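You operate a simulated robot arm through the tools that you are given. There is no shell and no other tool. Be economical: measure what you need, move in short steps, check, and stop when the job is done.

You are at the controls of a simulated two-armed robot. One attempt, no reset.

TASK
On the top of the packing bench, fold the blue screen cloth in half.

Only the result counts: the job must be done as asked and must still hold three seconds after the hand-in. Knocking over, shifting, dropping, spilling or breaking anything else fails it. Flat cloth is picked up by pressing the open fingertips on it (5 to 10 N) and closing them slowly along it; thin cloth reads only 2 to 8 mm in the jaws.

THE ROBOT
Two 7-joint arms with two-finger parallel grippers on one trunk, on a base that drives. Base frame: it is fixed to the floor where the robot stands at the start and does not move with it; the origin is under the middle of the robot, x ahead of it, y to its left, z up. Units: cm, degrees, N and s.
The left shoulder is at the start at [6, 18.9, 107.8], the right one opposite. Places, roughly: top of the packing bench [60, 0, 80]. Payload 3.43 kg a hand.
The tool frame of a hand sits at the grasp point between the pads (the TCP): z along the fingers, y along the line on which they close. The tips reach 3 cm beyond it. Largest opening 9.4 cm; finger width 2.8, thickness 1; the body of the gripper, 5 by 9.6 cm, starts 5.5 cm behind the TCP.
Orientation is told as [roll, pitch, yaw] about the base's x, y, z axes, in that order, counted from this pose: with the fingers straight down and closing along the base's y, the tool's x points along the base's -x, its y along +y and its z along -z.

THE INTERFACE
- The arms move only by the tool drive_tool. It takes "left_commands", "right_commands" or both (then of equal length, played together; a hand with none holds still); each is a list of rows, each a list of 7 numbers: the shift along the tool's x, y, z in cm, then the turn, a rotation vector about the tool's x, y, z in degrees, then the opening in per cent of the stroke, from 0 (shut) to 100 (fully open). In form: [[dx, dy, dz, rx, ry, rz, jaw], ...]. A call has 1 to 20 rows; each row is the pose to reach, as a shift and turn from the pose commanded when the call began, along the tool's axes at that moment. Rows are played at 5 a second. More than 5 cm and 8.6 degrees between two rows, or a gripper value outside its range, and nothing of the call is played. A pose out of reach is approached as far as the arm can. The call stops where the force on the tool passes 40 N (or 10 N more than at its start, if that is more) or the arm is blocked; 0.2 s more then pass. The fingers move at their own pace (about 15.3 cm/s each) and stop on an object; they squeeze with about 40 N. The grip force told is the motor's: it shows also when the fingers shut on nothing. Time passes only in rows, and 0.2 s behind the last, so rows that repeat a pose let the fingers close. It gives the time, the measured TCP pose, the force on the tool (base axes), the opening and the grip force at its end, in the units of the frame above (readings bear some noise), with the torque about the TCP (base axes, N m) and any sound that the robot's microphone picked up.
- Cameras (640 x 400 px; columns grow to the right, rows downward): "scene" is now at [0.85, 0.71, 162.38]; the picture's right is [0.06, -1.00, 0.00], its down [-0.87, -0.06, -0.49] and it looks along [0.49, 0.03, -0.87] (base axes); focal length 292 px, centre (320, 200). "left" rides on the left gripper at [7.6, -1.4, -10.3] in its tool frame; the picture's right is [0.18, 0.98, 0.00], its down [-0.75, 0.14, -0.64] and it looks along [-0.63, 0.12, 0.77] (tool axes); focal length 243 px, centre (320, 200). "right" rides on the right gripper at [7.6, 1.4, -10.3] in its tool frame; the picture's right is [-0.18, 0.98, 0.00], its down [-0.75, -0.14, -0.64] and it looks along [-0.63, -0.12, 0.77] (tool axes); focal length 243 px, centre (320, 200). There is no depth. A picture from a camera that has moved, and an enlarged one, comes with that camera's place and axes in the base frame and with its lens. The place of the scene camera against the robot may be out by one fixed shift of up to 1.8 cm in any direction.
- grab_frame(camera): a new picture of that camera. No time passes.
- move_column(by): slides the trunk up (or, below 0, down) by that many cm; the arms and the scene camera ride with it, the base frame stays. It gives what a move gives, with no picture.
- drive_base(legs): drives the robot by 1 to 6 legs, each [ahead, left, turn to the left] in cm, cm and degrees, along the robot's own axes; the way and the turn of a leg run together, so that a leg with both is an arc; at most 150 cm and 180 degrees a leg. The arms and the cameras ride along, it lands a little off, and it stops where it bumps. It gives what a move gives.
- pan_tilt(pan, tilt): turns the head with the scene camera to pan (to the left, within 86 degrees either way) and tilt (down, from -29 to 69), counted from straight ahead of the robot. It gives what a move gives.
- close_up(camera, box): a new picture of the part [left, top, right, bottom] of that camera's present view, enlarged. No time passes.
- job_done(): hands the job in; it is judged then, once.

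Work in short steps. Places have to be worked out from the pictures, the camera data and where the tool is seen: move nearer, look again, correct. Check each grasp and each placing, and mend what went wrong. You have 120 turns and 88 pictures in all, those below and enlarged ones among them. Open the grippers and draw the arms clear of the work before you hand the job in, unless the task says otherwise; then end with one line.

The tools are called after ">>>" as name(argument=value, ...) on one line, values as JSON. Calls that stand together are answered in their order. drive_tool: Moves the arms, as the interface text tells. Its arguments: {"type":"object","properties":{"left_commands":{"type":"array","items":{"type":"array","items":{"type":"number"}}},"right_commands":{"type":"array","items":{"type":"array","items":{"type":"number"}}}},"required":[]} The other tools are called the same way: move_column (by) slides the trunk up or down; drive_base (legs) drives the base; pan_tilt (pan, tilt) turns the head that bears the scene camera; grab_frame (camera) takes a picture; close_up (camera, box) takes an enlarged picture of a part of a camera's view; job_done () hands the job in.

At the start:

```text
time_s: 0.0
left_tool_pos: [39.8, 28.46, 96.77]
left_ee_rot: [0.0, -0.1, -0.1]
left_wrist_force: [0.0, -0.5, -0.4]
left_moment: [0.02, -0.02, 0.01]
left_opening: 9.4
left_gripper_force: 0.0
right_tool_pos: [34.97, -1.9, 95.06]
right_ee_rot: [0.0, 0.0, 0.0]
right_wrist_force: [0.3, 0.8, 0.0]
right_moment: [-0.03, 0.02, 0.04]
right_opening: 9.38
right_gripper_force: 0.0
trunk travel left (down, up): [-75.0, 24.0]
robot x, y, heading: [0.12, 0.14, -0.2]
head pan, tilt: [3.7, 60.4]
```

scene: 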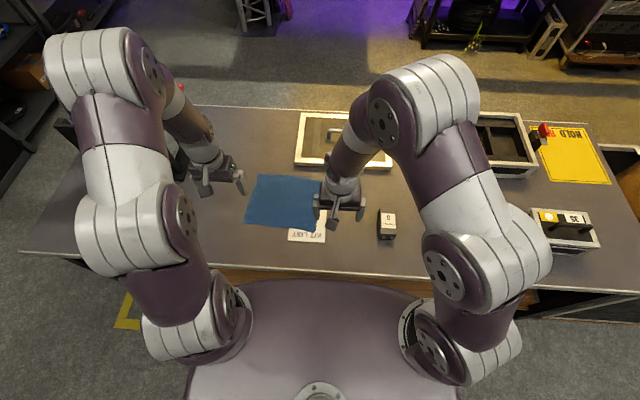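
right: 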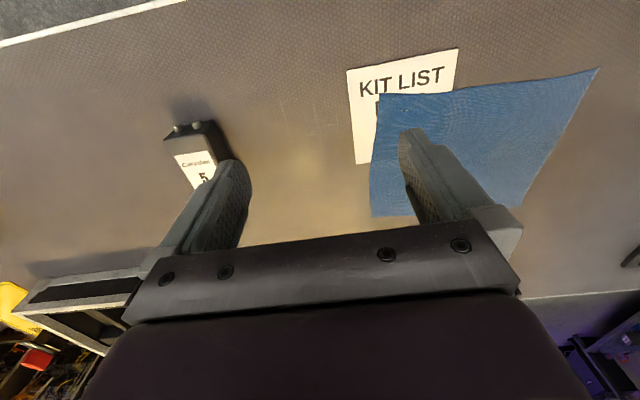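
left: 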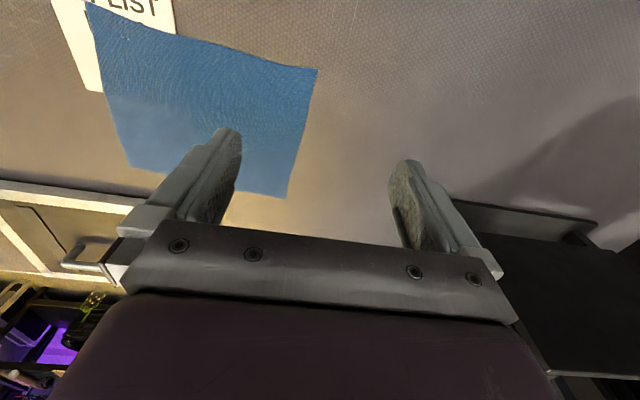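

The cloth looks about 23 x 27 cm, with corners at roughly near-left (39.5,28), far-left (62,26), far-right (60,-1) and near-right (37.5,1), and the near-right corner lies on the paper. I plan to fold the far edge toward the robot with both hands, so I'll move the hands over the far corners, still high, and look again.

>>> drive_tool(left_commands=[[-4, -1, 0, 0, 0, 0, 100], [-8, -2, 0, 0, 0, 0, 100], [-12, -3, 0, 0, 0, 0, 100], [-16, -4, 0, 0, 0, 0, 100], [-16, -4, 0, 0, 0, 0, 100]], right_commands=[[-4, 0, 0, 0, 0, 0, 100], [-8, 0, 0, 0, 0, 0, 100], [-12, 0, 0, 0, 0, 0, 100], [-16, 0, 0, 0, 0, 0, 100], [-16, 0, 0, 0, 0, 0, 100]])

>>> grab_frame(camera="scene")

>>> grab_frame(camera="left")

>>> grab_frame(camera="right")

```text
time_s: 1.2
left_tool_pos: [55.91, 24.51, 96.89]
left_ee_rot: [0.0, -0.1, 0.0]
left_wrist_force: [-0.9, 0.7, 0.5]
left_moment: [-0.01, -0.02, -0.05]
left_opening: 9.38
left_gripper_force: 0.1
right_tool_pos: [50.59, -2.3, 95.33]
right_ee_rot: [0.0, -0.1, 0.0]
right_wrist_force: [0.3, -0.1, 0.1]
right_moment: [-0.01, 0.02, 0.03]
right_opening: 9.39
right_gripper_force: 0.1
trunk travel left (down, up): [-75.0, 24.0]
robot x, y, heading: [-0.06, -0.02, 0.3]
head pan, tilt: [3.7, 60.4]
```

```text
84 pictures are left
camera scene: at [0.6, 0.74, 162.39], right [0.06, -1.0, 0.0], down [-0.87, -0.06, -0.5], along [0.49, 0.03, -0.87], focal length 292 px, centre (320, 200)
```

scene: 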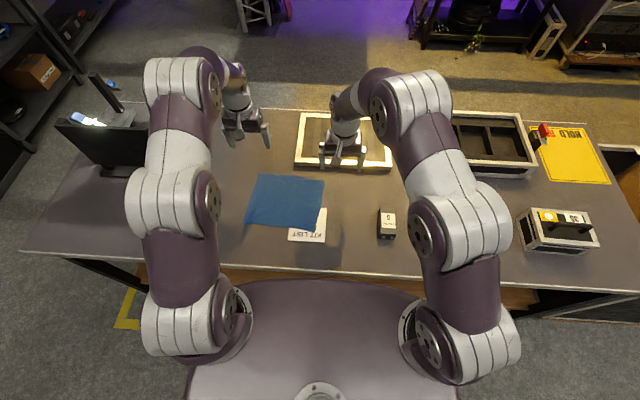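

```text
83 pictures are left
camera left: at [48.13, 23.0, 107.36], right [-0.18, 0.98, 0.0], down [0.75, 0.14, 0.64], along [0.63, 0.12, -0.77], focal length 243 px, centre (320, 200)
```

left: 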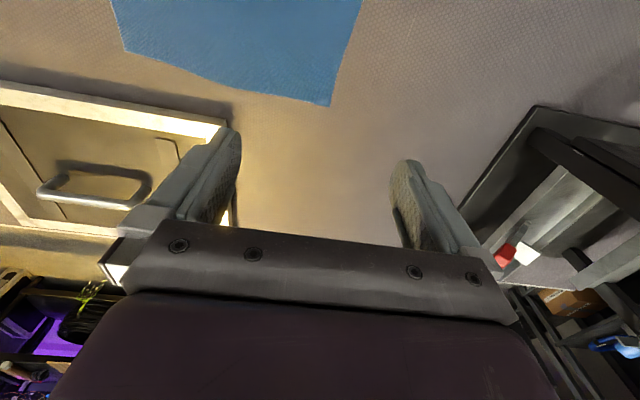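

```text
82 pictures are left
camera right: at [42.97, -0.72, 105.39], right [0.18, 0.98, 0.0], down [0.75, -0.14, 0.64], along [0.63, -0.12, -0.77], focal length 243 px, centre (320, 200)
```

right: 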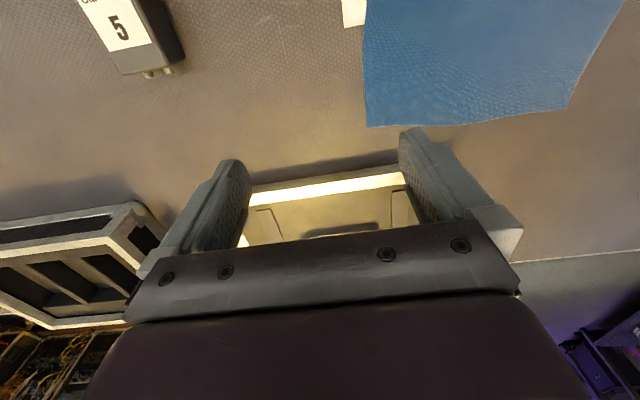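

Comparing both wrist views puts the bench top at z≈75.5 and the far corners at about (58.5,26.5) and (57,2.9). I'll lower both hands to z≈84 just inside those corners, with narrowed jaws, and check.

>>> drive_tool(left_commands=[[-0.3, -0.1, 3, 0, 0, 0, 60], [-0.6, -0.2, 6, 0, 0, 0, 30], [-0.9, -0.3, 9, 0, 0, 0, 28], [-1.1, -0.4, 11.5, 0, 0, 0, 28], [-1.2, -0.4, 12.8, 0, 0, 0, 28], [-1.2, -0.4, 12.8, 0, 0, 0, 28]], right_commands=[[-1.3, 2, 2, 0, 0, 0, 60], [-2.6, 4, 4.5, 0, 0, 0, 30], [-3.9, 6, 7, 0, 0, 0, 28], [-5.3, 7.5, 9.5, 0, 0, 0, 28], [-5.3, 7.5, 11.3, 0, 0, 0, 28], [-5.3, 7.5, 11.3, 0, 0, 0, 28]])

>>> grab_frame(camera="left")

>>> grab_frame(camera="right")

>>> close_up(camera="scene", box=[200, 100, 400, 260])

```text
time_s: 2.6
left_tool_pos: [57.17, 24.18, 84.08]
left_ee_rot: [0.0, 0.0, 0.0]
left_wrist_force: [-0.6, 0.6, -0.2]
left_moment: [-0.01, 0.0, -0.01]
left_opening: 2.65
left_gripper_force: 0.1
right_tool_pos: [56.14, 5.6, 83.7]
right_ee_rot: [0.1, -0.1, 0.0]
right_wrist_force: [-0.1, -0.1, 0.5]
right_moment: [-0.05, 0.03, 0.01]
right_opening: 2.64
right_gripper_force: 0.0
trunk travel left (down, up): [-75.0, 24.0]
robot x, y, heading: [-0.22, -0.35, -0.2]
head pan, tilt: [3.7, 60.4]
```

```text
81 pictures are left
camera left: at [49.48, 22.63, 94.42], right [-0.18, 0.98, 0.0], down [0.75, 0.14, 0.64], along [0.63, 0.12, -0.77], focal length 243 px, centre (320, 200)
```

left: 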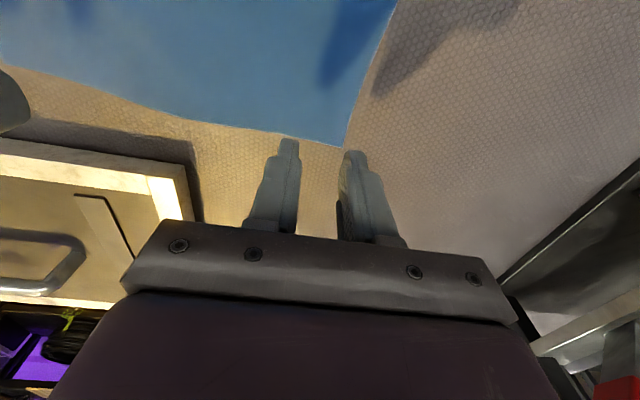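

```text
80 pictures are left
camera right: at [48.63, 7.09, 93.85], right [0.18, 0.98, 0.0], down [0.75, -0.14, 0.64], along [0.63, -0.12, -0.77], focal length 243 px, centre (320, 200)
```

right: 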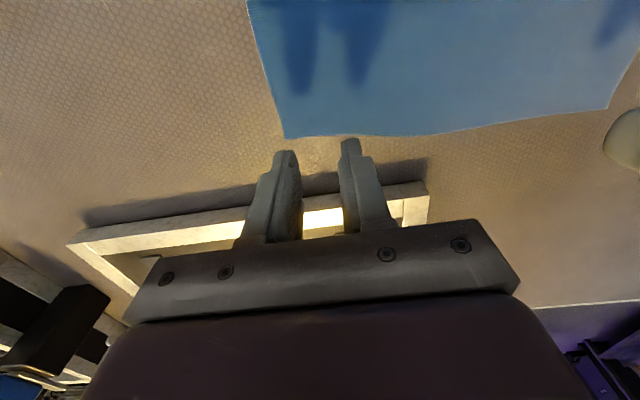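

```text
2.50 times, centred on (300, 180) of scene
camera zoom: at [0.87, 0.73, 162.38], right [0.06, -1.0, 0.0], down [-0.87, -0.06, -0.49], along [0.49, 0.03, -0.87], focal length 730 px, centre (370, 250)
```

zoom: 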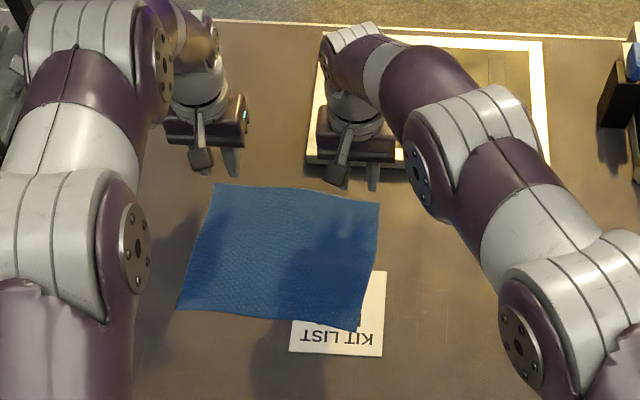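

Triangulating again gives the bench at z≈75.9, B (58.6,26.4) and C (56.5,3.0), so the tips should touch at TCP z≈78.9. I'll lower to about 0.4 cm above contact.

>>> drive_tool(left_commands=[[0, -0.2, 2, 0, 0, 0, 28], [0, -0.4, 4, 0, 0, 0, 28], [0, -0.4, 4.6, 0, 0, 0, 28], [0, -0.4, 4.8, 0, 0, 0, 28]], right_commands=[[0.2, 0, 2, 0, 0, 0, 28], [0.4, 0, 3.6, 0, 0, 0, 28], [0.4, 0, 4.2, 0, 0, 0, 28], [0.4, 0, 4.4, 0, 0, 0, 28]])

```text
time_s: 3.6
left_tool_pos: [57.12, 23.69, 79.26]
left_ee_rot: [0.0, 0.0, 0.0]
left_wrist_force: [-0.7, 0.4, -0.1]
left_moment: [-0.01, 0.02, 0.04]
left_opening: 2.64
left_gripper_force: 0.1
right_tool_pos: [55.88, 5.6, 79.15]
right_ee_rot: [0.0, 0.0, 0.0]
right_wrist_force: [0.2, -0.5, 0.6]
right_moment: [0.02, 0.01, 0.01]
right_opening: 2.62
right_gripper_force: 0.0
trunk travel left (down, up): [-75.0, 24.0]
robot x, y, heading: [-0.02, 0.13, 0.2]
head pan, tilt: [3.7, 60.4]
```

There's no contact yet, so I'll creep down in small steps.

>>> drive_tool(left_commands=[[0, 0, 0.15, 0, 0, 0, 28], [0, 0, 0.3, 0, 0, 0, 28]], right_commands=[[0, 0, 0.15, 0, 0, 0, 28], [0, 0, 0.3, 0, 0, 0, 28]])

>>> grab_frame(camera="left")

>>> grab_frame(camera="right")

```text
time_s: 4.2
left_tool_pos: [57.18, 23.69, 79.09]
left_ee_rot: [0.0, -0.2, 0.0]
left_wrist_force: [-0.9, 0.8, 10.6]
left_moment: [0.08, 0.05, 0.0]
left_opening: 2.65
left_gripper_force: 0.0
right_tool_pos: [55.67, 5.58, 79.06]
right_ee_rot: [0.0, -0.1, 0.0]
right_wrist_force: [0.7, 0.1, 2.9]
right_moment: [-0.01, 0.0, 0.03]
right_opening: 2.66
right_gripper_force: 0.1
trunk travel left (down, up): [-75.0, 24.0]
robot x, y, heading: [-0.03, -0.2, 0.0]
head pan, tilt: [3.7, 60.4]
```

```text
78 pictures are left
camera left: at [49.42, 22.19, 89.49], right [-0.18, 0.98, 0.0], down [0.75, 0.14, 0.65], along [0.63, 0.12, -0.76], focal length 243 px, centre (320, 200)
```

left: 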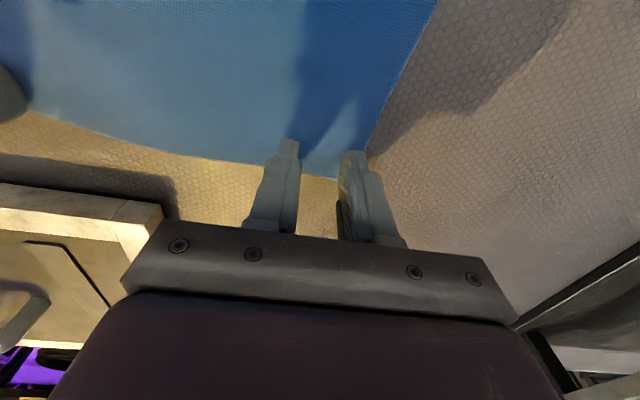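

```text
77 pictures are left
camera right: at [48.04, 7.06, 89.27], right [0.18, 0.98, 0.0], down [0.75, -0.14, 0.64], along [0.63, -0.12, -0.77], focal length 243 px, centre (320, 200)
```

right: 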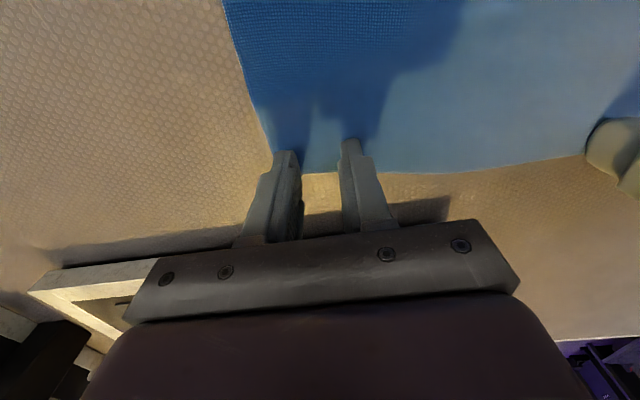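

Contact is made and both tip pairs sit right at the corners. I'll lift a hair, move each pair about 0.6 cm inward onto the cloth and press again.

>>> drive_tool(left_commands=[[0, 0, -0.5, 0, 0, 0, 28], [0.6, -0.4, -0.5, 0, 0, 0, 28], [0.6, -0.4, -0.2, 0, 0, 0, 28], [0.6, -0.4, -0.05, 0, 0, 0, 28]], right_commands=[[0, 0, -0.5, 0, 0, 0, 28], [0.4, 0.5, -0.5, 0, 0, 0, 28], [0.4, 0.5, -0.1, 0, 0, 0, 28], [0.4, 0.5, 0.05, 0, 0, 0, 28]])

```text
time_s: 5.2
left_tool_pos: [56.6, 23.09, 79.13]
left_ee_rot: [-0.1, -0.2, 0.1]
left_wrist_force: [-0.5, -0.9, 13.6]
left_moment: [0.09, 0.05, 0.0]
left_opening: 2.62
left_gripper_force: 0.0
right_tool_pos: [55.2, 6.02, 79.14]
right_ee_rot: [0.0, -0.1, 0.0]
right_wrist_force: [0.1, 0.1, 0.7]
right_moment: [-0.01, 0.01, 0.02]
right_opening: 2.63
right_gripper_force: 0.1
trunk travel left (down, up): [-75.0, 24.0]
robot x, y, heading: [-0.18, -0.08, 0.2]
head pan, tilt: [3.7, 60.4]
```

Left presses with 13.6 N and right with almost nothing, so I'll trim both toward about 8 N.

>>> drive_tool(left_commands=[[0, 0, -0.05, 0, 0, 0, 28], [0, 0, -0.1, 0, 0, 0, 28]], right_commands=[[0, 0, 0.1, 0, 0, 0, 28], [0, 0, 0.22, 0, 0, 0, 28]])

```text
time_s: 5.8
left_tool_pos: [56.16, 23.2, 79.21]
left_ee_rot: [0.0, -0.1, 0.1]
left_wrist_force: [1.1, 1.3, 3.1]
left_moment: [0.05, -0.04, 0.03]
left_opening: 2.64
left_gripper_force: 0.1
right_tool_pos: [55.31, 6.06, 79.11]
right_ee_rot: [0.1, -0.3, 0.0]
right_wrist_force: [-1.7, -2.2, 20.3]
right_moment: [-0.37, 0.08, -0.03]
right_opening: 2.63
right_gripper_force: 0.1
trunk travel left (down, up): [-75.0, 24.0]
robot x, y, heading: [0.36, 0.17, -0.1]
head pan, tilt: [3.7, 60.4]
```

The contact stiffness is about 100 N/cm. I'll trim once more and then close slowly from 28% to 0.

>>> drive_tool(left_commands=[[0, 0, 0.05, 0, 0, 0, 28], [0, 0, 0.05, 0, 0, 0, 28]], right_commands=[[0, 0, -0.1, 0, 0, 0, 28], [0, 0, -0.1, 0, 0, 0, 28]])

```text
time_s: 6.4
left_tool_pos: [56.22, 23.35, 79.15]
left_ee_rot: [0.0, -0.1, 0.0]
left_wrist_force: [-0.8, -1.6, 6.2]
left_moment: [-0.01, 0.02, 0.02]
left_opening: 2.63
left_gripper_force: 0.0
right_tool_pos: [55.29, 5.93, 79.1]
right_ee_rot: [0.1, -0.2, 0.0]
right_wrist_force: [3.3, 0.3, 19.0]
right_moment: [-0.27, -0.04, 0.05]
right_opening: 2.63
right_gripper_force: 0.0
trunk travel left (down, up): [-75.0, 24.0]
robot x, y, heading: [0.45, -0.6, 0.1]
head pan, tilt: [3.7, 60.4]
```

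Left is good at 6 N; right is still at 19 N, so I'll ease it a bit more.

>>> drive_tool(right_commands=[[0, 0, -0.08, 0, 0, 0, 28], [0, 0, -0.1, 0, 0, 0, 28]])

```text
time_s: 7.0
left_tool_pos: [56.2, 23.36, 79.17]
left_ee_rot: [-0.1, -0.1, 0.0]
left_wrist_force: [-1.1, -1.8, 9.3]
left_moment: [0.02, 0.03, -0.01]
left_opening: 2.63
left_gripper_force: 0.1
right_tool_pos: [55.21, 6.02, 79.19]
right_ee_rot: [0.1, -0.1, 0.1]
right_wrist_force: [3.5, 1.1, 12.5]
right_moment: [-0.1, -0.1, 0.03]
right_opening: 2.62
right_gripper_force: 0.1
trunk travel left (down, up): [-75.0, 24.0]
robot x, y, heading: [-0.02, -0.38, -0.1]
head pan, tilt: [3.7, 60.4]
```

Left is at 9 N and right at 12.5 N. I'll close both slowly, easing the right up very slightly.

>>> drive_tool(left_commands=[[0, 0, 0, 0, 0, 0, 25], [0, 0, 0, 0, 0, 0, 22], [0, 0, 0, 0, 0, 0, 19], [0, 0, 0, 0, 0, 0, 16], [0, 0, 0, 0, 0, 0, 13], [0, 0, 0, 0, 0, 0, 10], [0, 0, 0, 0, 0, 0, 7], [0, 0, 0, 0, 0, 0, 4], [0, 0, 0, 0, 0, 0, 2], [0, 0, 0, 0, 0, 0, 0], [0, 0, 0, 0, 0, 0, 0], [0, 0, 0, 0, 0, 0, 0]], right_commands=[[0, 0, -0.04, 0, 0, 0, 25], [0, 0, -0.04, 0, 0, 0, 22], [0, 0, -0.04, 0, 0, 0, 19], [0, 0, -0.04, 0, 0, 0, 16], [0, 0, -0.04, 0, 0, 0, 13], [0, 0, -0.04, 0, 0, 0, 10], [0, 0, -0.04, 0, 0, 0, 7], [0, 0, -0.04, 0, 0, 0, 4], [0, 0, -0.04, 0, 0, 0, 2], [0, 0, -0.04, 0, 0, 0, 0], [0, 0, -0.04, 0, 0, 0, 0], [0, 0, -0.04, 0, 0, 0, 0]])

>>> grab_frame(camera="left")

>>> grab_frame(camera="right")

```text
time_s: 9.6
left_tool_pos: [56.27, 23.13, 79.05]
left_ee_rot: [0.1, -0.2, 0.0]
left_wrist_force: [0.7, -0.1, 16.3]
left_moment: [0.01, -0.02, 0.04]
left_opening: 0.01
left_gripper_force: 32.7
right_tool_pos: [55.19, 5.95, 79.22]
right_ee_rot: [0.0, -0.2, 0.1]
right_wrist_force: [-0.8, 1.2, 0.0]
right_moment: [-0.02, 0.0, 0.0]
right_opening: 0.18
right_gripper_force: 36.6
trunk travel left (down, up): [-75.0, 24.0]
robot x, y, heading: [-0.02, -0.12, 0.2]
head pan, tilt: [3.7, 60.4]
```

```text
76 pictures are left
camera left: at [48.67, 21.79, 89.5], right [-0.18, 0.98, 0.0], down [0.75, 0.14, 0.64], along [0.63, 0.12, -0.77], focal length 243 px, centre (320, 200)
```

left: 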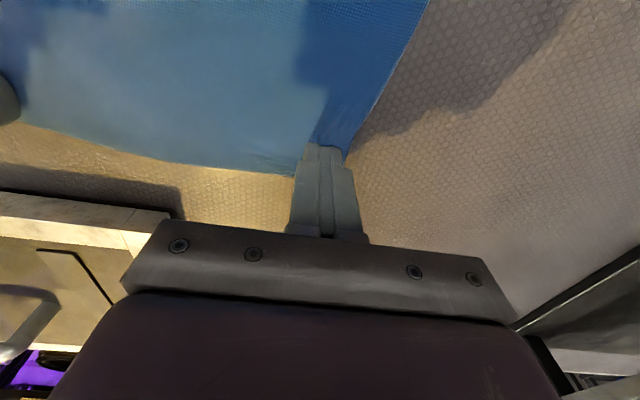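

```text
75 pictures are left
camera right: at [47.58, 7.47, 89.28], right [0.18, 0.98, 0.0], down [0.75, -0.14, 0.64], along [0.63, -0.12, -0.77], focal length 243 px, centre (320, 200)
```

right: 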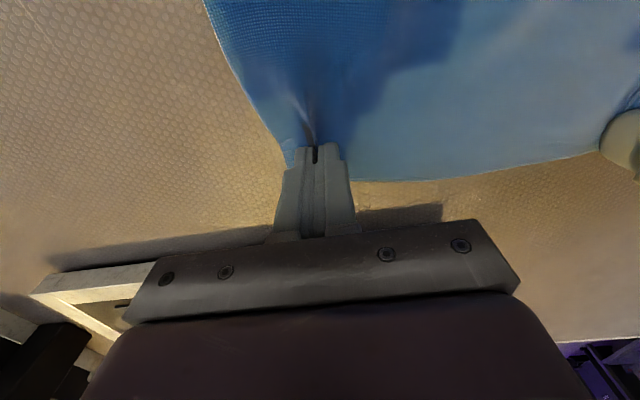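

The right hand has a pleat (0.18 cm), but the left closed on nothing. I'll lift the left, reopen it and press again while the right holds.

>>> drive_tool(left_commands=[[0, 0, -0.6, 0, 0, 0, 0], [0, 0, -0.6, 0, 0, 0, 32], [0.3, 0.1, -0.6, 0, 0, 0, 32], [0.3, 0.1, -0.3, 0, 0, 0, 32], [0.3, 0.1, -0.1, 0, 0, 0, 32]])

>>> grab_frame(camera="left")

```text
time_s: 10.8
left_tool_pos: [56.17, 23.37, 79.14]
left_ee_rot: [-0.1, -0.1, 0.1]
left_wrist_force: [-0.3, 0.4, 3.9]
left_moment: [0.05, -0.02, -0.01]
left_opening: 3.02
left_gripper_force: 0.1
right_tool_pos: [55.24, 6.01, 79.06]
right_ee_rot: [0.0, -0.1, 0.0]
right_wrist_force: [1.1, 0.1, 6.0]
right_moment: [-0.03, -0.08, 0.02]
right_opening: 0.18
right_gripper_force: 36.4
trunk travel left (down, up): [-75.0, 24.0]
robot x, y, heading: [-0.17, 0.18, 0.0]
head pan, tilt: [3.7, 60.4]
```

```text
74 pictures are left
camera left: at [48.48, 21.88, 89.51], right [-0.18, 0.98, 0.0], down [0.75, 0.14, 0.64], along [0.63, 0.12, -0.77], focal length 243 px, centre (320, 200)
```

left: 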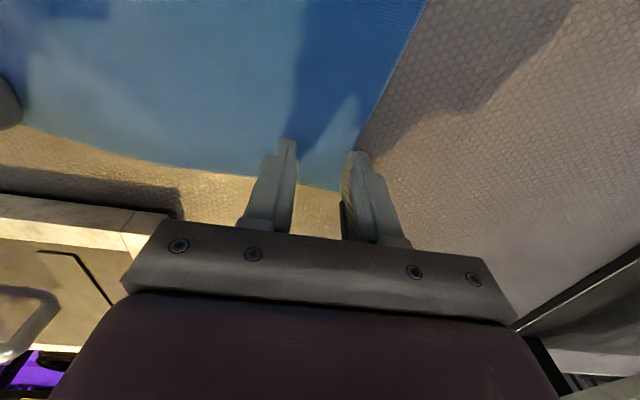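

The outer finger stands at the cloth's side edge, which is why it missed. I'll shift the left hand about 0.9 cm toward the middle and press again.

>>> drive_tool(left_commands=[[0, 0, -0.6, 0, 0, 0, 30], [0.3, -0.9, -0.6, 0, 0, 0, 30], [0.3, -0.9, -0.3, 0, 0, 0, 30], [0.3, -0.9, 0, 0, 0, 0, 30], [0.3, -0.9, 0.04, 0, 0, 0, 30]])

>>> grab_frame(camera="left")

```text
time_s: 12.0
left_tool_pos: [56.02, 22.48, 79.12]
left_ee_rot: [-0.1, -0.1, 0.0]
left_wrist_force: [-0.4, -1.1, 1.0]
left_moment: [0.03, -0.03, 0.05]
left_opening: 2.81
left_gripper_force: 0.0
right_tool_pos: [55.31, 5.96, 79.18]
right_ee_rot: [0.0, -0.2, 0.0]
right_wrist_force: [-0.5, -0.4, 8.0]
right_moment: [-0.01, -0.05, -0.04]
right_opening: 0.18
right_gripper_force: 36.5
trunk travel left (down, up): [-75.0, 24.0]
robot x, y, heading: [-0.08, -0.15, 0.1]
head pan, tilt: [3.7, 60.4]
```

```text
73 pictures are left
camera left: at [48.27, 20.96, 89.53], right [-0.18, 0.98, 0.0], down [0.75, 0.14, 0.64], along [0.63, 0.12, -0.77], focal length 243 px, centre (320, 200)
```

left: 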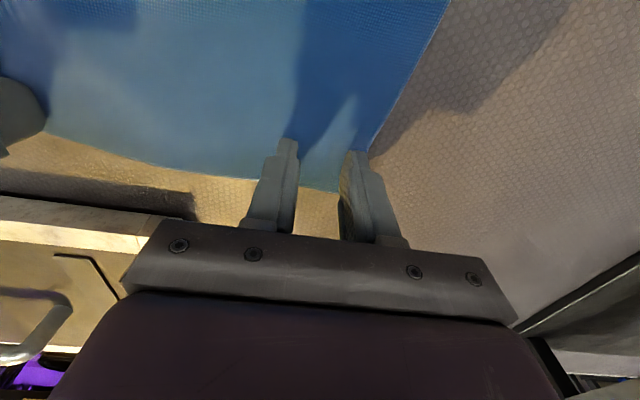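

The tips are now well on the cloth but press only about 1 N. I'll add a little pressure and read it.

>>> drive_tool(left_commands=[[0, 0, 0.04, 0, 0, 0, 30], [0, 0, 0.08, 0, 0, 0, 30]])

```text
time_s: 12.6
left_tool_pos: [55.96, 22.43, 79.07]
left_ee_rot: [0.0, -0.2, 0.0]
left_wrist_force: [0.2, -1.3, 11.5]
left_moment: [0.12, 0.07, 0.02]
left_opening: 2.8
left_gripper_force: 0.1
right_tool_pos: [55.22, 6.0, 79.11]
right_ee_rot: [0.0, 0.0, -0.1]
right_wrist_force: [0.7, 0.5, 2.8]
right_moment: [0.02, -0.05, 0.04]
right_opening: 0.16
right_gripper_force: 36.3
trunk travel left (down, up): [-75.0, 24.0]
robot x, y, heading: [0.24, -0.29, 0.2]
head pan, tilt: [3.7, 60.4]
```

The left presses with 11.5 N, so I'll ease off slightly and close slowly.

>>> drive_tool(left_commands=[[0, 0, -0.02, 0, 0, 0, 28], [0, 0, -0.02, 0, 0, 0, 26], [0, 0, -0.02, 0, 0, 0, 24], [0, 0, -0.02, 0, 0, 0, 22], [0, 0, -0.02, 0, 0, 0, 20], [0, 0, -0.02, 0, 0, 0, 18], [0, 0, -0.02, 0, 0, 0, 16], [0, 0, -0.02, 0, 0, 0, 14], [0, 0, -0.02, 0, 0, 0, 12], [0, 0, -0.02, 0, 0, 0, 10], [0, 0, -0.02, 0, 0, 0, 8], [0, 0, -0.02, 0, 0, 0, 6], [0, 0, -0.02, 0, 0, 0, 4], [0, 0, -0.02, 0, 0, 0, 2], [0, 0, -0.02, 0, 0, 0, 0], [0, 0, -0.02, 0, 0, 0, 0], [0, 0, -0.02, 0, 0, 0, 0]])

>>> grab_frame(camera="left")

```text
time_s: 16.2
left_tool_pos: [55.82, 22.49, 79.09]
left_ee_rot: [0.0, -0.1, 0.0]
left_wrist_force: [0.2, -8.8, 18.2]
left_moment: [-0.15, 0.03, -0.05]
left_opening: 0.16
left_gripper_force: 36.5
right_tool_pos: [55.28, 5.88, 79.19]
right_ee_rot: [0.0, -0.1, 0.0]
right_wrist_force: [1.2, 10.8, 0.1]
right_moment: [0.29, 0.0, 0.0]
right_opening: 0.16
right_gripper_force: 36.0
trunk travel left (down, up): [-75.0, 24.0]
robot x, y, heading: [0.15, 0.13, -0.0]
head pan, tilt: [3.7, 60.4]
```

```text
72 pictures are left
camera left: at [48.1, 20.95, 89.5], right [-0.18, 0.98, 0.0], down [0.75, 0.14, 0.64], along [0.63, 0.12, -0.77], focal length 243 px, centre (320, 200)
```

left: 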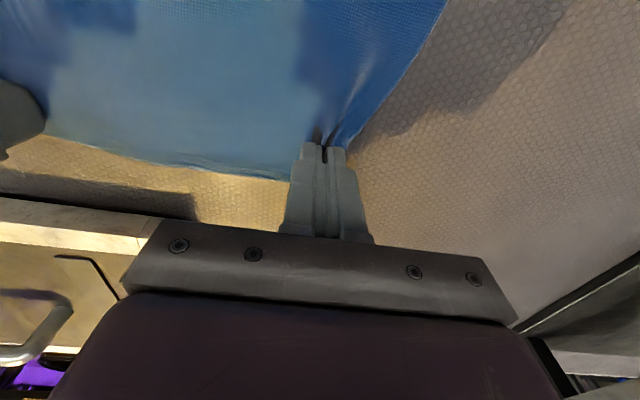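

Both hands now hold a pleat (0.16 cm each) and pull against each other with about 10 N. I'll move them slightly together to relax that, lift, and follow the first half of the fold arc while tilting the fingertips forward.

>>> drive_tool(left_commands=[[0, -0.3, -0.5, 0, 0, 0, 0], [0.2, -0.3, -1.8, 0, 0, 0, 0], [0.9, -0.25, -3.3, 0, -5, 0, 0], [2, -0.2, -4.7, 0, -9, 0, 0], [3.5, -0.1, -5.9, 0, -13, 0, 0], [5.2, 0, -6.6, 0, -17, 0, 0], [7, 0.1, -7, 0, -21, 0, 0], [7, 0.1, -7, 0, -21, 0, 0]], right_commands=[[0, 0.3, -0.5, 0, 0, 0, 0], [0.2, 0.3, -1.9, 0, 0, 0, 0], [1, 0.4, -3.6, 0, -5, 0, 0], [2.3, 0.5, -5.2, 0, -9, 0, 0], [3.9, 0.6, -6.5, 0, -13, 0, 0], [5.9, 0.7, -7.4, 0, -17, 0, 0], [7.9, 0.8, -7.8, 0, -21, 0, 0], [7.9, 0.8, -7.8, 0, -21, 0, 0]])

>>> close_up(camera="scene", box=[200, 100, 400, 260])

>>> grab_frame(camera="left")

>>> grab_frame(camera="right")

```text
time_s: 18.0
left_tool_pos: [48.91, 22.65, 85.77]
left_ee_rot: [-0.1, -21.0, 0.1]
left_wrist_force: [0.5, 0.7, -0.9]
left_moment: [0.0, 0.03, 0.02]
left_opening: 0.18
left_gripper_force: 36.4
right_tool_pos: [47.66, 6.81, 86.7]
right_ee_rot: [0.0, -21.0, 0.0]
right_wrist_force: [0.5, 0.5, 0.0]
right_moment: [-0.01, -0.01, 0.02]
right_opening: 0.17
right_gripper_force: 36.8
trunk travel left (down, up): [-75.0, 24.0]
robot x, y, heading: [0.01, 0.01, 0.3]
head pan, tilt: [3.7, 60.4]
```

```text
2.50 times, centred on (300, 180) of scene
camera zoom: at [1.1, 0.73, 162.38], right [0.06, -1.0, 0.0], down [-0.87, -0.06, -0.49], along [0.49, 0.03, -0.87], focal length 730 px, centre (370, 250)
```

zoom: 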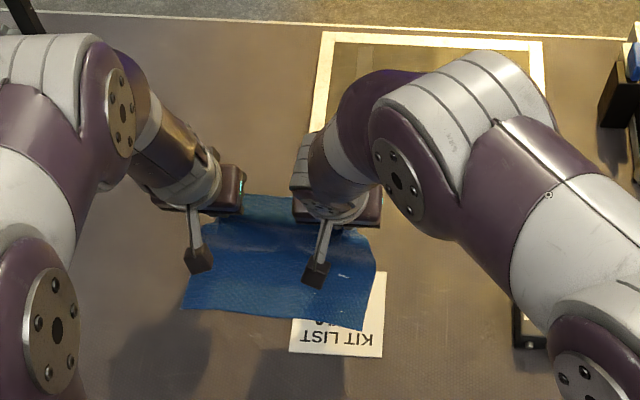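

```text
70 pictures are left
camera left: at [38.18, 21.14, 92.85], right [-0.17, 0.98, -0.07], down [0.47, 0.14, 0.87], along [0.86, 0.12, -0.49], focal length 243 px, centre (320, 200)
```

left: 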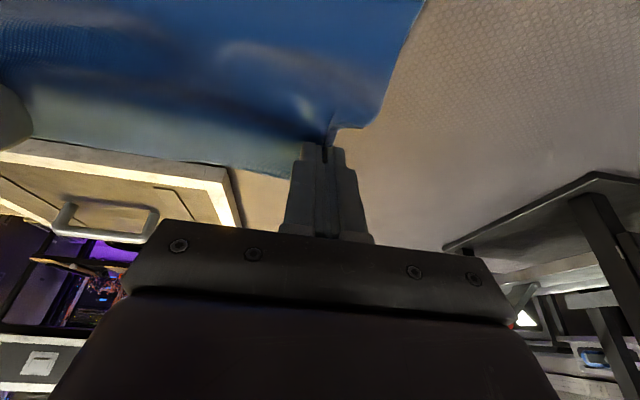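

```text
69 pictures are left
camera right: at [36.89, 8.28, 93.47], right [0.17, 0.98, 0.07], down [0.47, -0.14, 0.87], along [0.86, -0.12, -0.49], focal length 243 px, centre (320, 200)
```

right: 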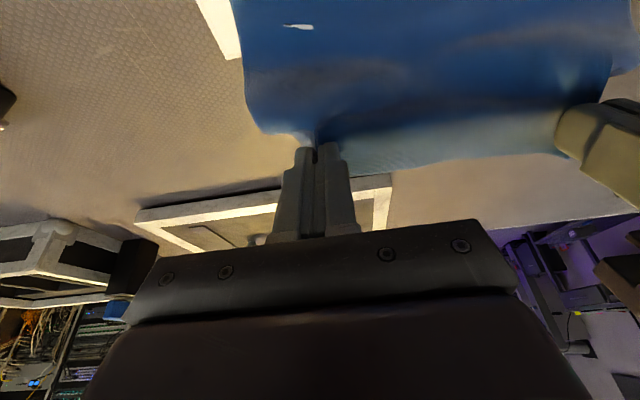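

The fold is forming and the near edge hasn't moved. Allowing for the tilt, the tips must land at about (41.4,23.3) and (38.1,7.6), so I'll run the second half of the arc and stop just above the bench.

>>> drive_tool(left_commands=[[1.9, 0.1, -0.62, 0, -4, 0, 0], [3.99, 0.25, -0.78, 0, -8, 0, 0], [6.28, 0.4, -0.37, 0, -12, 0, 0], [8.28, 0.55, 0.36, 0, -15, 0, 0], [9.9, 0.65, 1.24, 0, -17, 0, 0], [10.66, 0.7, 1.81, 0, -17, 0, 0], [10.66, 0.7, 1.81, 0, -17, 0, 0]], right_commands=[[2.28, 0.1, -0.77, 0, -4, 0, 0], [4.96, 0.3, -1.04, 0, -8, 0, 0], [7.7, 0.5, -0.59, 0, -12, 0, 0], [10.08, 0.65, 0.31, 0, -15, 0, 0], [11.96, 0.75, 1.31, 0, -17, 0, 0], [12.94, 0.8, 1.9, 0, -17, 0, 0], [12.94, 0.8, 1.9, 0, -17, 0, 0]])

>>> close_up(camera="scene", box=[200, 100, 400, 260])

>>> grab_frame(camera="left")

>>> grab_frame(camera="right")

```text
time_s: 19.6
left_tool_pos: [42.3, 22.37, 81.38]
left_ee_rot: [-3.6, -37.1, 2.2]
left_wrist_force: [-0.5, -0.6, 0.1]
left_moment: [-0.01, 0.03, -0.03]
left_opening: 0.17
left_gripper_force: 36.2
left hand out of reach, approached as far as the arm can: row 2, 3, 4, 5, 6, 7
right_tool_pos: [36.15, 7.66, 80.44]
right_ee_rot: [0.0, -38.0, 0.0]
right_wrist_force: [-0.3, 1.2, 0.4]
right_moment: [0.02, -0.01, 0.0]
right_opening: 0.16
right_gripper_force: 36.2
trunk travel left (down, up): [-75.0, 24.0]
robot x, y, heading: [-0.4, -0.04, -0.1]
head pan, tilt: [3.7, 60.4]
```

```text
2.50 times, centred on (300, 180) of scene
camera zoom: at [0.85, 0.69, 162.38], right [0.06, -1.0, 0.0], down [-0.87, -0.06, -0.49], along [0.49, 0.03, -0.87], focal length 730 px, centre (370, 250)
```

zoom: 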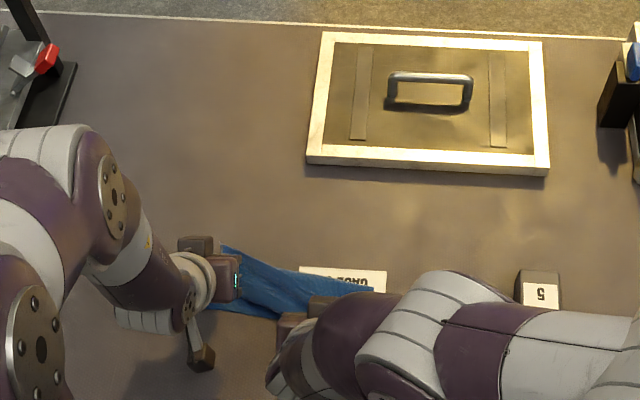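

```text
67 pictures are left
camera left: at [30.07, 21.04, 85.2], right [-0.15, 0.98, -0.16], down [0.21, 0.19, 0.96], along [0.97, 0.11, -0.23], focal length 243 px, centre (320, 200)
```

left: 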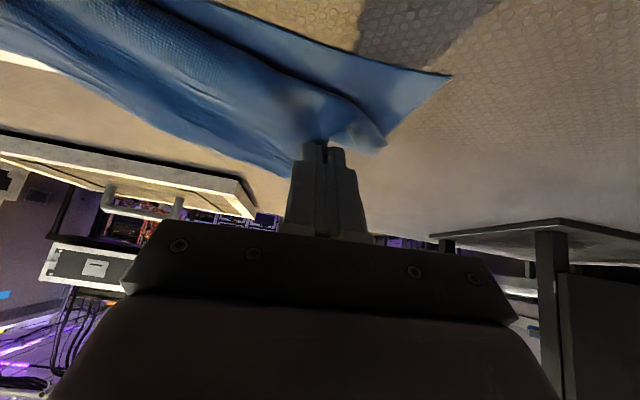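

```text
66 pictures are left
camera right: at [23.85, 9.19, 83.75], right [0.14, 0.98, 0.11], down [0.2, -0.14, 0.97], along [0.97, -0.12, -0.22], focal length 243 px, centre (320, 200)
```

right: 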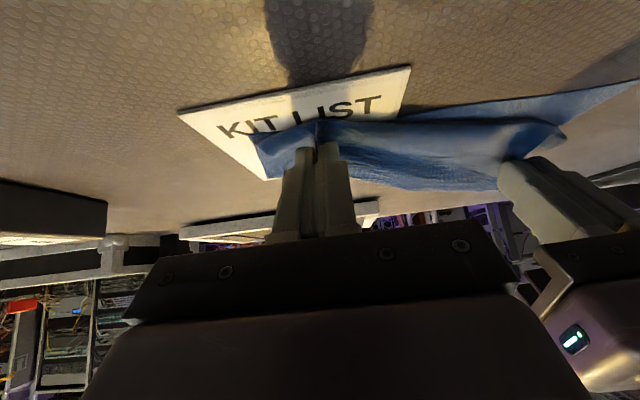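

The left arm stopped short at x 42.3 because of the tilt limit; the right reached its target. I'll look closer at the right side before moving on.

>>> close_up(camera="right", box=[160, 40, 640, 240])

>>> close_up(camera="left", box=[0, 0, 480, 220])

```text
1.33 times, centred on (400, 140) of right
camera zoom: at [23.85, 9.19, 83.75], right [0.14, 0.98, 0.11], down [0.2, -0.14, 0.97], along [0.97, -0.12, -0.22], focal length 324 px, centre (213, 280)
```

zoom: 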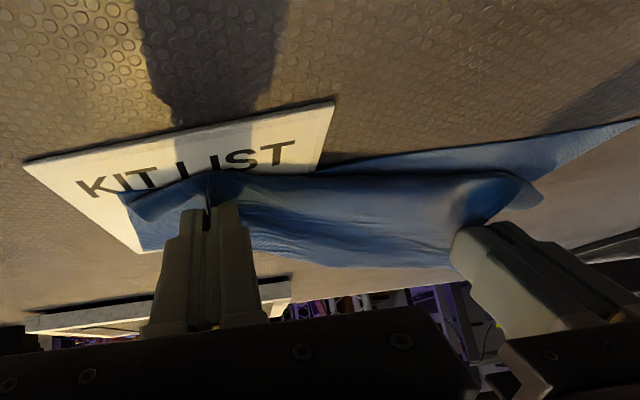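

```text
1.33 times, centred on (240, 110) of left
camera zoom: at [30.07, 21.04, 85.2], right [-0.15, 0.98, -0.16], down [0.21, 0.19, 0.96], along [0.97, 0.11, -0.23], focal length 324 px, centre (427, 320)
```

zoom: 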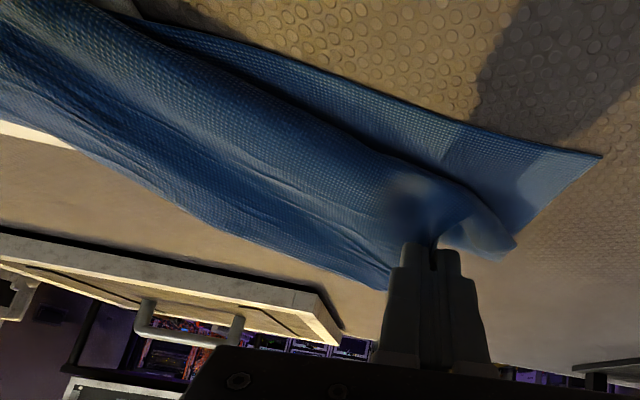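

The fold looks neat; only the left corner needs to come about 3 cm nearer the robot. I'll reduce the left tilt by 13° so the arm can reach it.

>>> drive_tool(left_commands=[[0, 0, 0, 0, 4, 0, 0], [-0.1, 0, 0.1, 0, 8, 0, 0], [-0.3, 0, 0.2, 0, 13, 0, 0], [-0.3, 0, 0.2, 0, 13, 0, 0]])

>>> grab_frame(camera="left")

```text
time_s: 20.6
left_tool_pos: [42.93, 22.2, 81.47]
left_ee_rot: [-3.0, -24.1, 1.2]
left_wrist_force: [0.5, -0.5, -0.4]
left_moment: [-0.02, -0.01, -0.02]
left_opening: 0.17
left_gripper_force: 36.9
right_tool_pos: [36.11, 7.73, 80.52]
right_ee_rot: [0.0, -38.1, 0.0]
right_wrist_force: [0.1, -0.3, -0.3]
right_moment: [-0.01, 0.01, -0.01]
right_opening: 0.18
right_gripper_force: 36.6
trunk travel left (down, up): [-75.0, 24.0]
robot x, y, heading: [0.17, 0.06, -0.4]
head pan, tilt: [3.7, 60.4]
```

```text
63 pictures are left
camera left: at [31.62, 21.13, 87.92], right [-0.17, 0.98, -0.12], down [0.43, 0.18, 0.89], along [0.89, 0.1, -0.45], focal length 243 px, centre (320, 200)
```

left: 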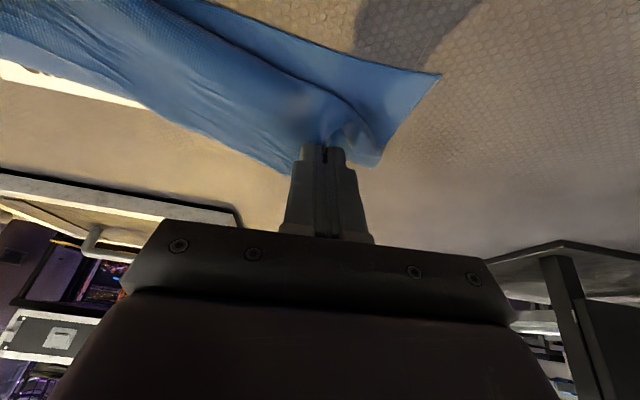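

The call counts from the pose actually reached, and the tip is now at about x 44.2. I'll draw the left hand 3 cm toward the robot, 1.2 cm left and 1 cm down.

>>> drive_tool(left_commands=[[1.1, 0.4, -0.3, 0, 0, 0, 0], [2.2, 0.8, -0.4, 0, 0, 0, 0], [3.15, 1.2, -0.3, 0, 0, 0, 0], [3.15, 1.2, -0.3, 0, 0, 0, 0]])

>>> grab_frame(camera="left")

>>> grab_frame(camera="right")

```text
time_s: 21.6
left_tool_pos: [39.81, 23.55, 80.34]
left_ee_rot: [-3.2, -24.1, 1.3]
left_wrist_force: [0.7, 0.8, -1.0]
left_moment: [0.02, -0.02, -0.02]
left_opening: 0.15
left_gripper_force: 36.5
right_tool_pos: [36.23, 7.6, 80.42]
right_ee_rot: [0.0, -38.0, 0.0]
right_wrist_force: [-0.3, 0.7, 0.3]
right_moment: [0.0, -0.02, 0.02]
right_opening: 0.17
right_gripper_force: 36.8
trunk travel left (down, up): [-75.0, 24.0]
robot x, y, heading: [-0.31, 0.06, -0.0]
head pan, tilt: [3.7, 60.4]
```

```text
62 pictures are left
camera left: at [28.67, 22.31, 86.84], right [-0.17, 0.98, -0.12], down [0.42, 0.18, 0.89], along [0.89, 0.1, -0.45], focal length 243 px, centre (320, 200)
```

left: 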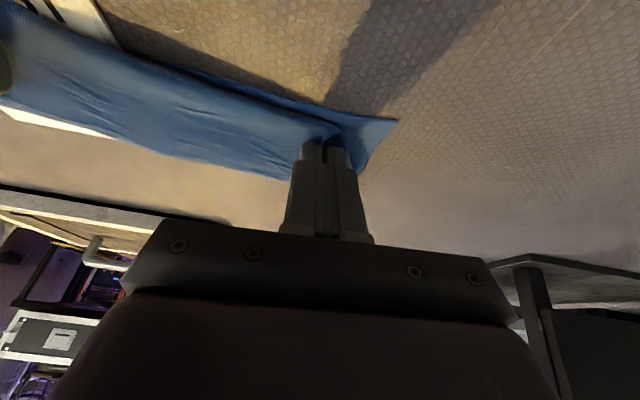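

```text
61 pictures are left
camera right: at [23.86, 9.19, 83.77], right [0.14, 0.98, 0.11], down [0.2, -0.14, 0.97], along [0.97, -0.12, -0.22], focal length 243 px, centre (320, 200)
```

right: 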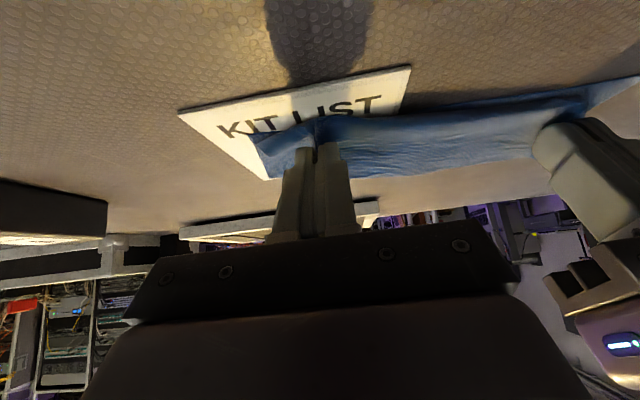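

Both pinches now lie over the near edge. I'll lower them 0.7 cm so the cloth rests, then open the jaws slowly.

>>> drive_tool(left_commands=[[0.15, 0, 0.32, 0, 0, 0, 0], [0.29, 0, 0.64, 0, 0, 0, 0], [0.29, 0, 0.64, 0, 0, 0, 4], [0.29, 0, 0.64, 0, 0, 0, 8], [0.29, 0, 0.64, 0, 0, 0, 14], [0.29, 0, 0.64, 0, 0, 0, 20], [0.29, 0, 0.64, 0, 0, 0, 25], [0.29, 0, 0.64, 0, 0, 0, 25]], right_commands=[[0.22, 0, 0.28, 0, 0, 0, 0], [0.43, 0, 0.55, 0, 0, 0, 0], [0.43, 0, 0.55, 0, 0, 0, 4], [0.43, 0, 0.55, 0, 0, 0, 8], [0.43, 0, 0.55, 0, 0, 0, 14], [0.43, 0, 0.55, 0, 0, 0, 20], [0.43, 0, 0.55, 0, 0, 0, 25], [0.43, 0, 0.55, 0, 0, 0, 25]])

>>> grab_frame(camera="left")

>>> grab_frame(camera="right")

```text
time_s: 23.4
left_tool_pos: [39.76, 23.51, 79.65]
left_ee_rot: [-3.1, -24.1, 1.2]
left_wrist_force: [-0.2, 1.1, 0.0]
left_moment: [0.02, 0.0, -0.01]
left_opening: 2.35
left_gripper_force: 0.0
right_tool_pos: [36.06, 7.57, 79.77]
right_ee_rot: [0.0, -38.1, 0.0]
right_wrist_force: [-0.9, -0.6, 1.2]
right_moment: [0.0, 0.01, -0.03]
right_opening: 2.34
right_gripper_force: 0.0
trunk travel left (down, up): [-75.0, 24.0]
robot x, y, heading: [0.21, -0.01, -0.0]
head pan, tilt: [3.7, 60.4]
```

```text
60 pictures are left
camera left: at [28.67, 22.32, 86.16], right [-0.17, 0.98, -0.12], down [0.42, 0.18, 0.89], along [0.89, 0.1, -0.45], focal length 243 px, centre (320, 200)
```

left: 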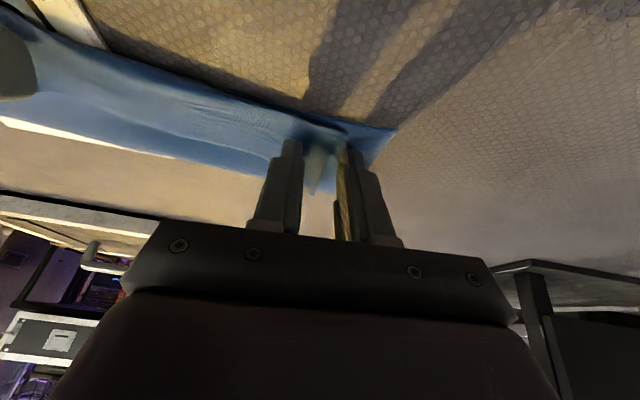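

```text
59 pictures are left
camera right: at [23.79, 9.17, 83.07], right [0.15, 0.98, 0.11], down [0.2, -0.14, 0.97], along [0.97, -0.12, -0.22], focal length 243 px, centre (320, 200)
```

right: 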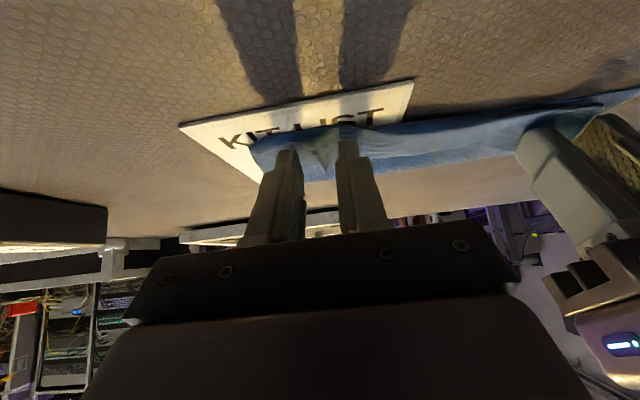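

The cloth is released. I'll back both hands out along the fingers and lift clear to look.

>>> drive_tool(left_commands=[[0, 0, -1, 0, 0, 0, 28], [0, 0, -3, 0, 0, 0, 30], [-1, 0, -6, 0, 0, 0, 30], [-2, 0, -10, 0, 0, 0, 30], [-3, 1, -14, 0, 5, 0, 30], [-3, 2, -17, 0, 10, 0, 30], [-3, 3, -17, 0, 16, 0, 30], [-3, 3, -17, 0, 20, 0, 30]], right_commands=[[0, 0, -1, 0, 0, 0, 28], [0, 0, -3, 0, 0, 0, 30], [-2, -1, -6, 0, 0, 0, 30], [-5, -4, -8, 0, 0, 0, 30], [-8, -8, -10, 0, 5, 0, 30], [-10, -12, -11, 0, 10, 0, 30], [-10, -14, -11, 0, 16, 0, 30], [-10, -14, -11, 0, 20, 0, 30]])

>>> close_up(camera="scene", box=[200, 120, 400, 280])

>>> grab_frame(camera="left")

>>> grab_frame(camera="right")

```text
refused: row 5 steps farther than a row can; nothing moved
```

```text
2.50 times, centred on (300, 200) of scene
camera zoom: at [0.85, 0.71, 162.38], right [0.06, -1.0, 0.0], down [-0.87, -0.06, -0.49], along [0.49, 0.03, -0.87], focal length 730 px, centre (370, 200)
```

zoom: 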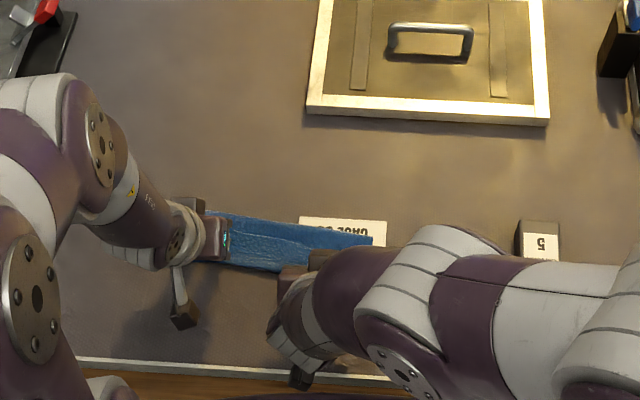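

```text
57 pictures are left
camera left: at [28.67, 22.32, 86.16], right [-0.17, 0.98, -0.12], down [0.42, 0.18, 0.89], along [0.89, 0.1, -0.45], focal length 243 px, centre (320, 200)
```

left: 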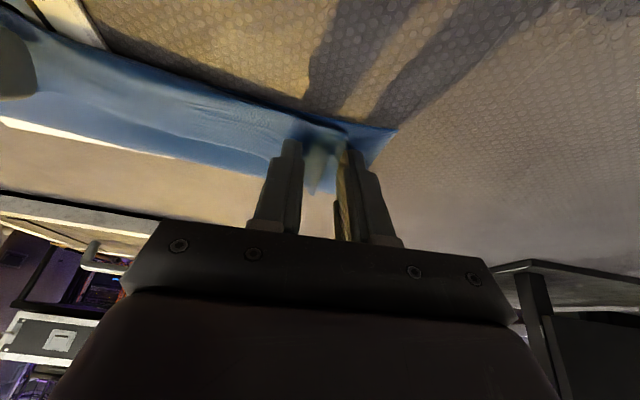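

```text
56 pictures are left
camera right: at [23.79, 9.17, 83.07], right [0.15, 0.98, 0.11], down [0.2, -0.14, 0.97], along [0.97, -0.12, -0.22], focal length 243 px, centre (320, 200)
```

right: 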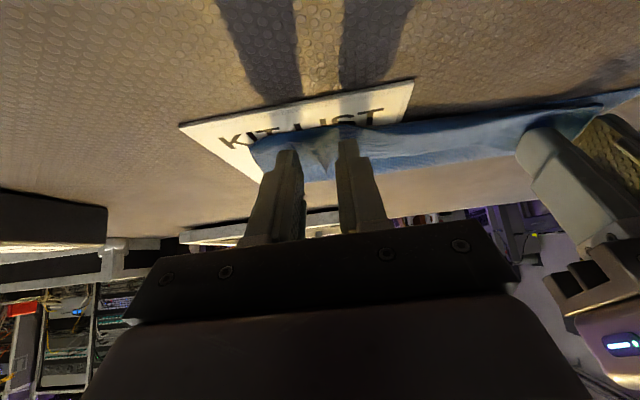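

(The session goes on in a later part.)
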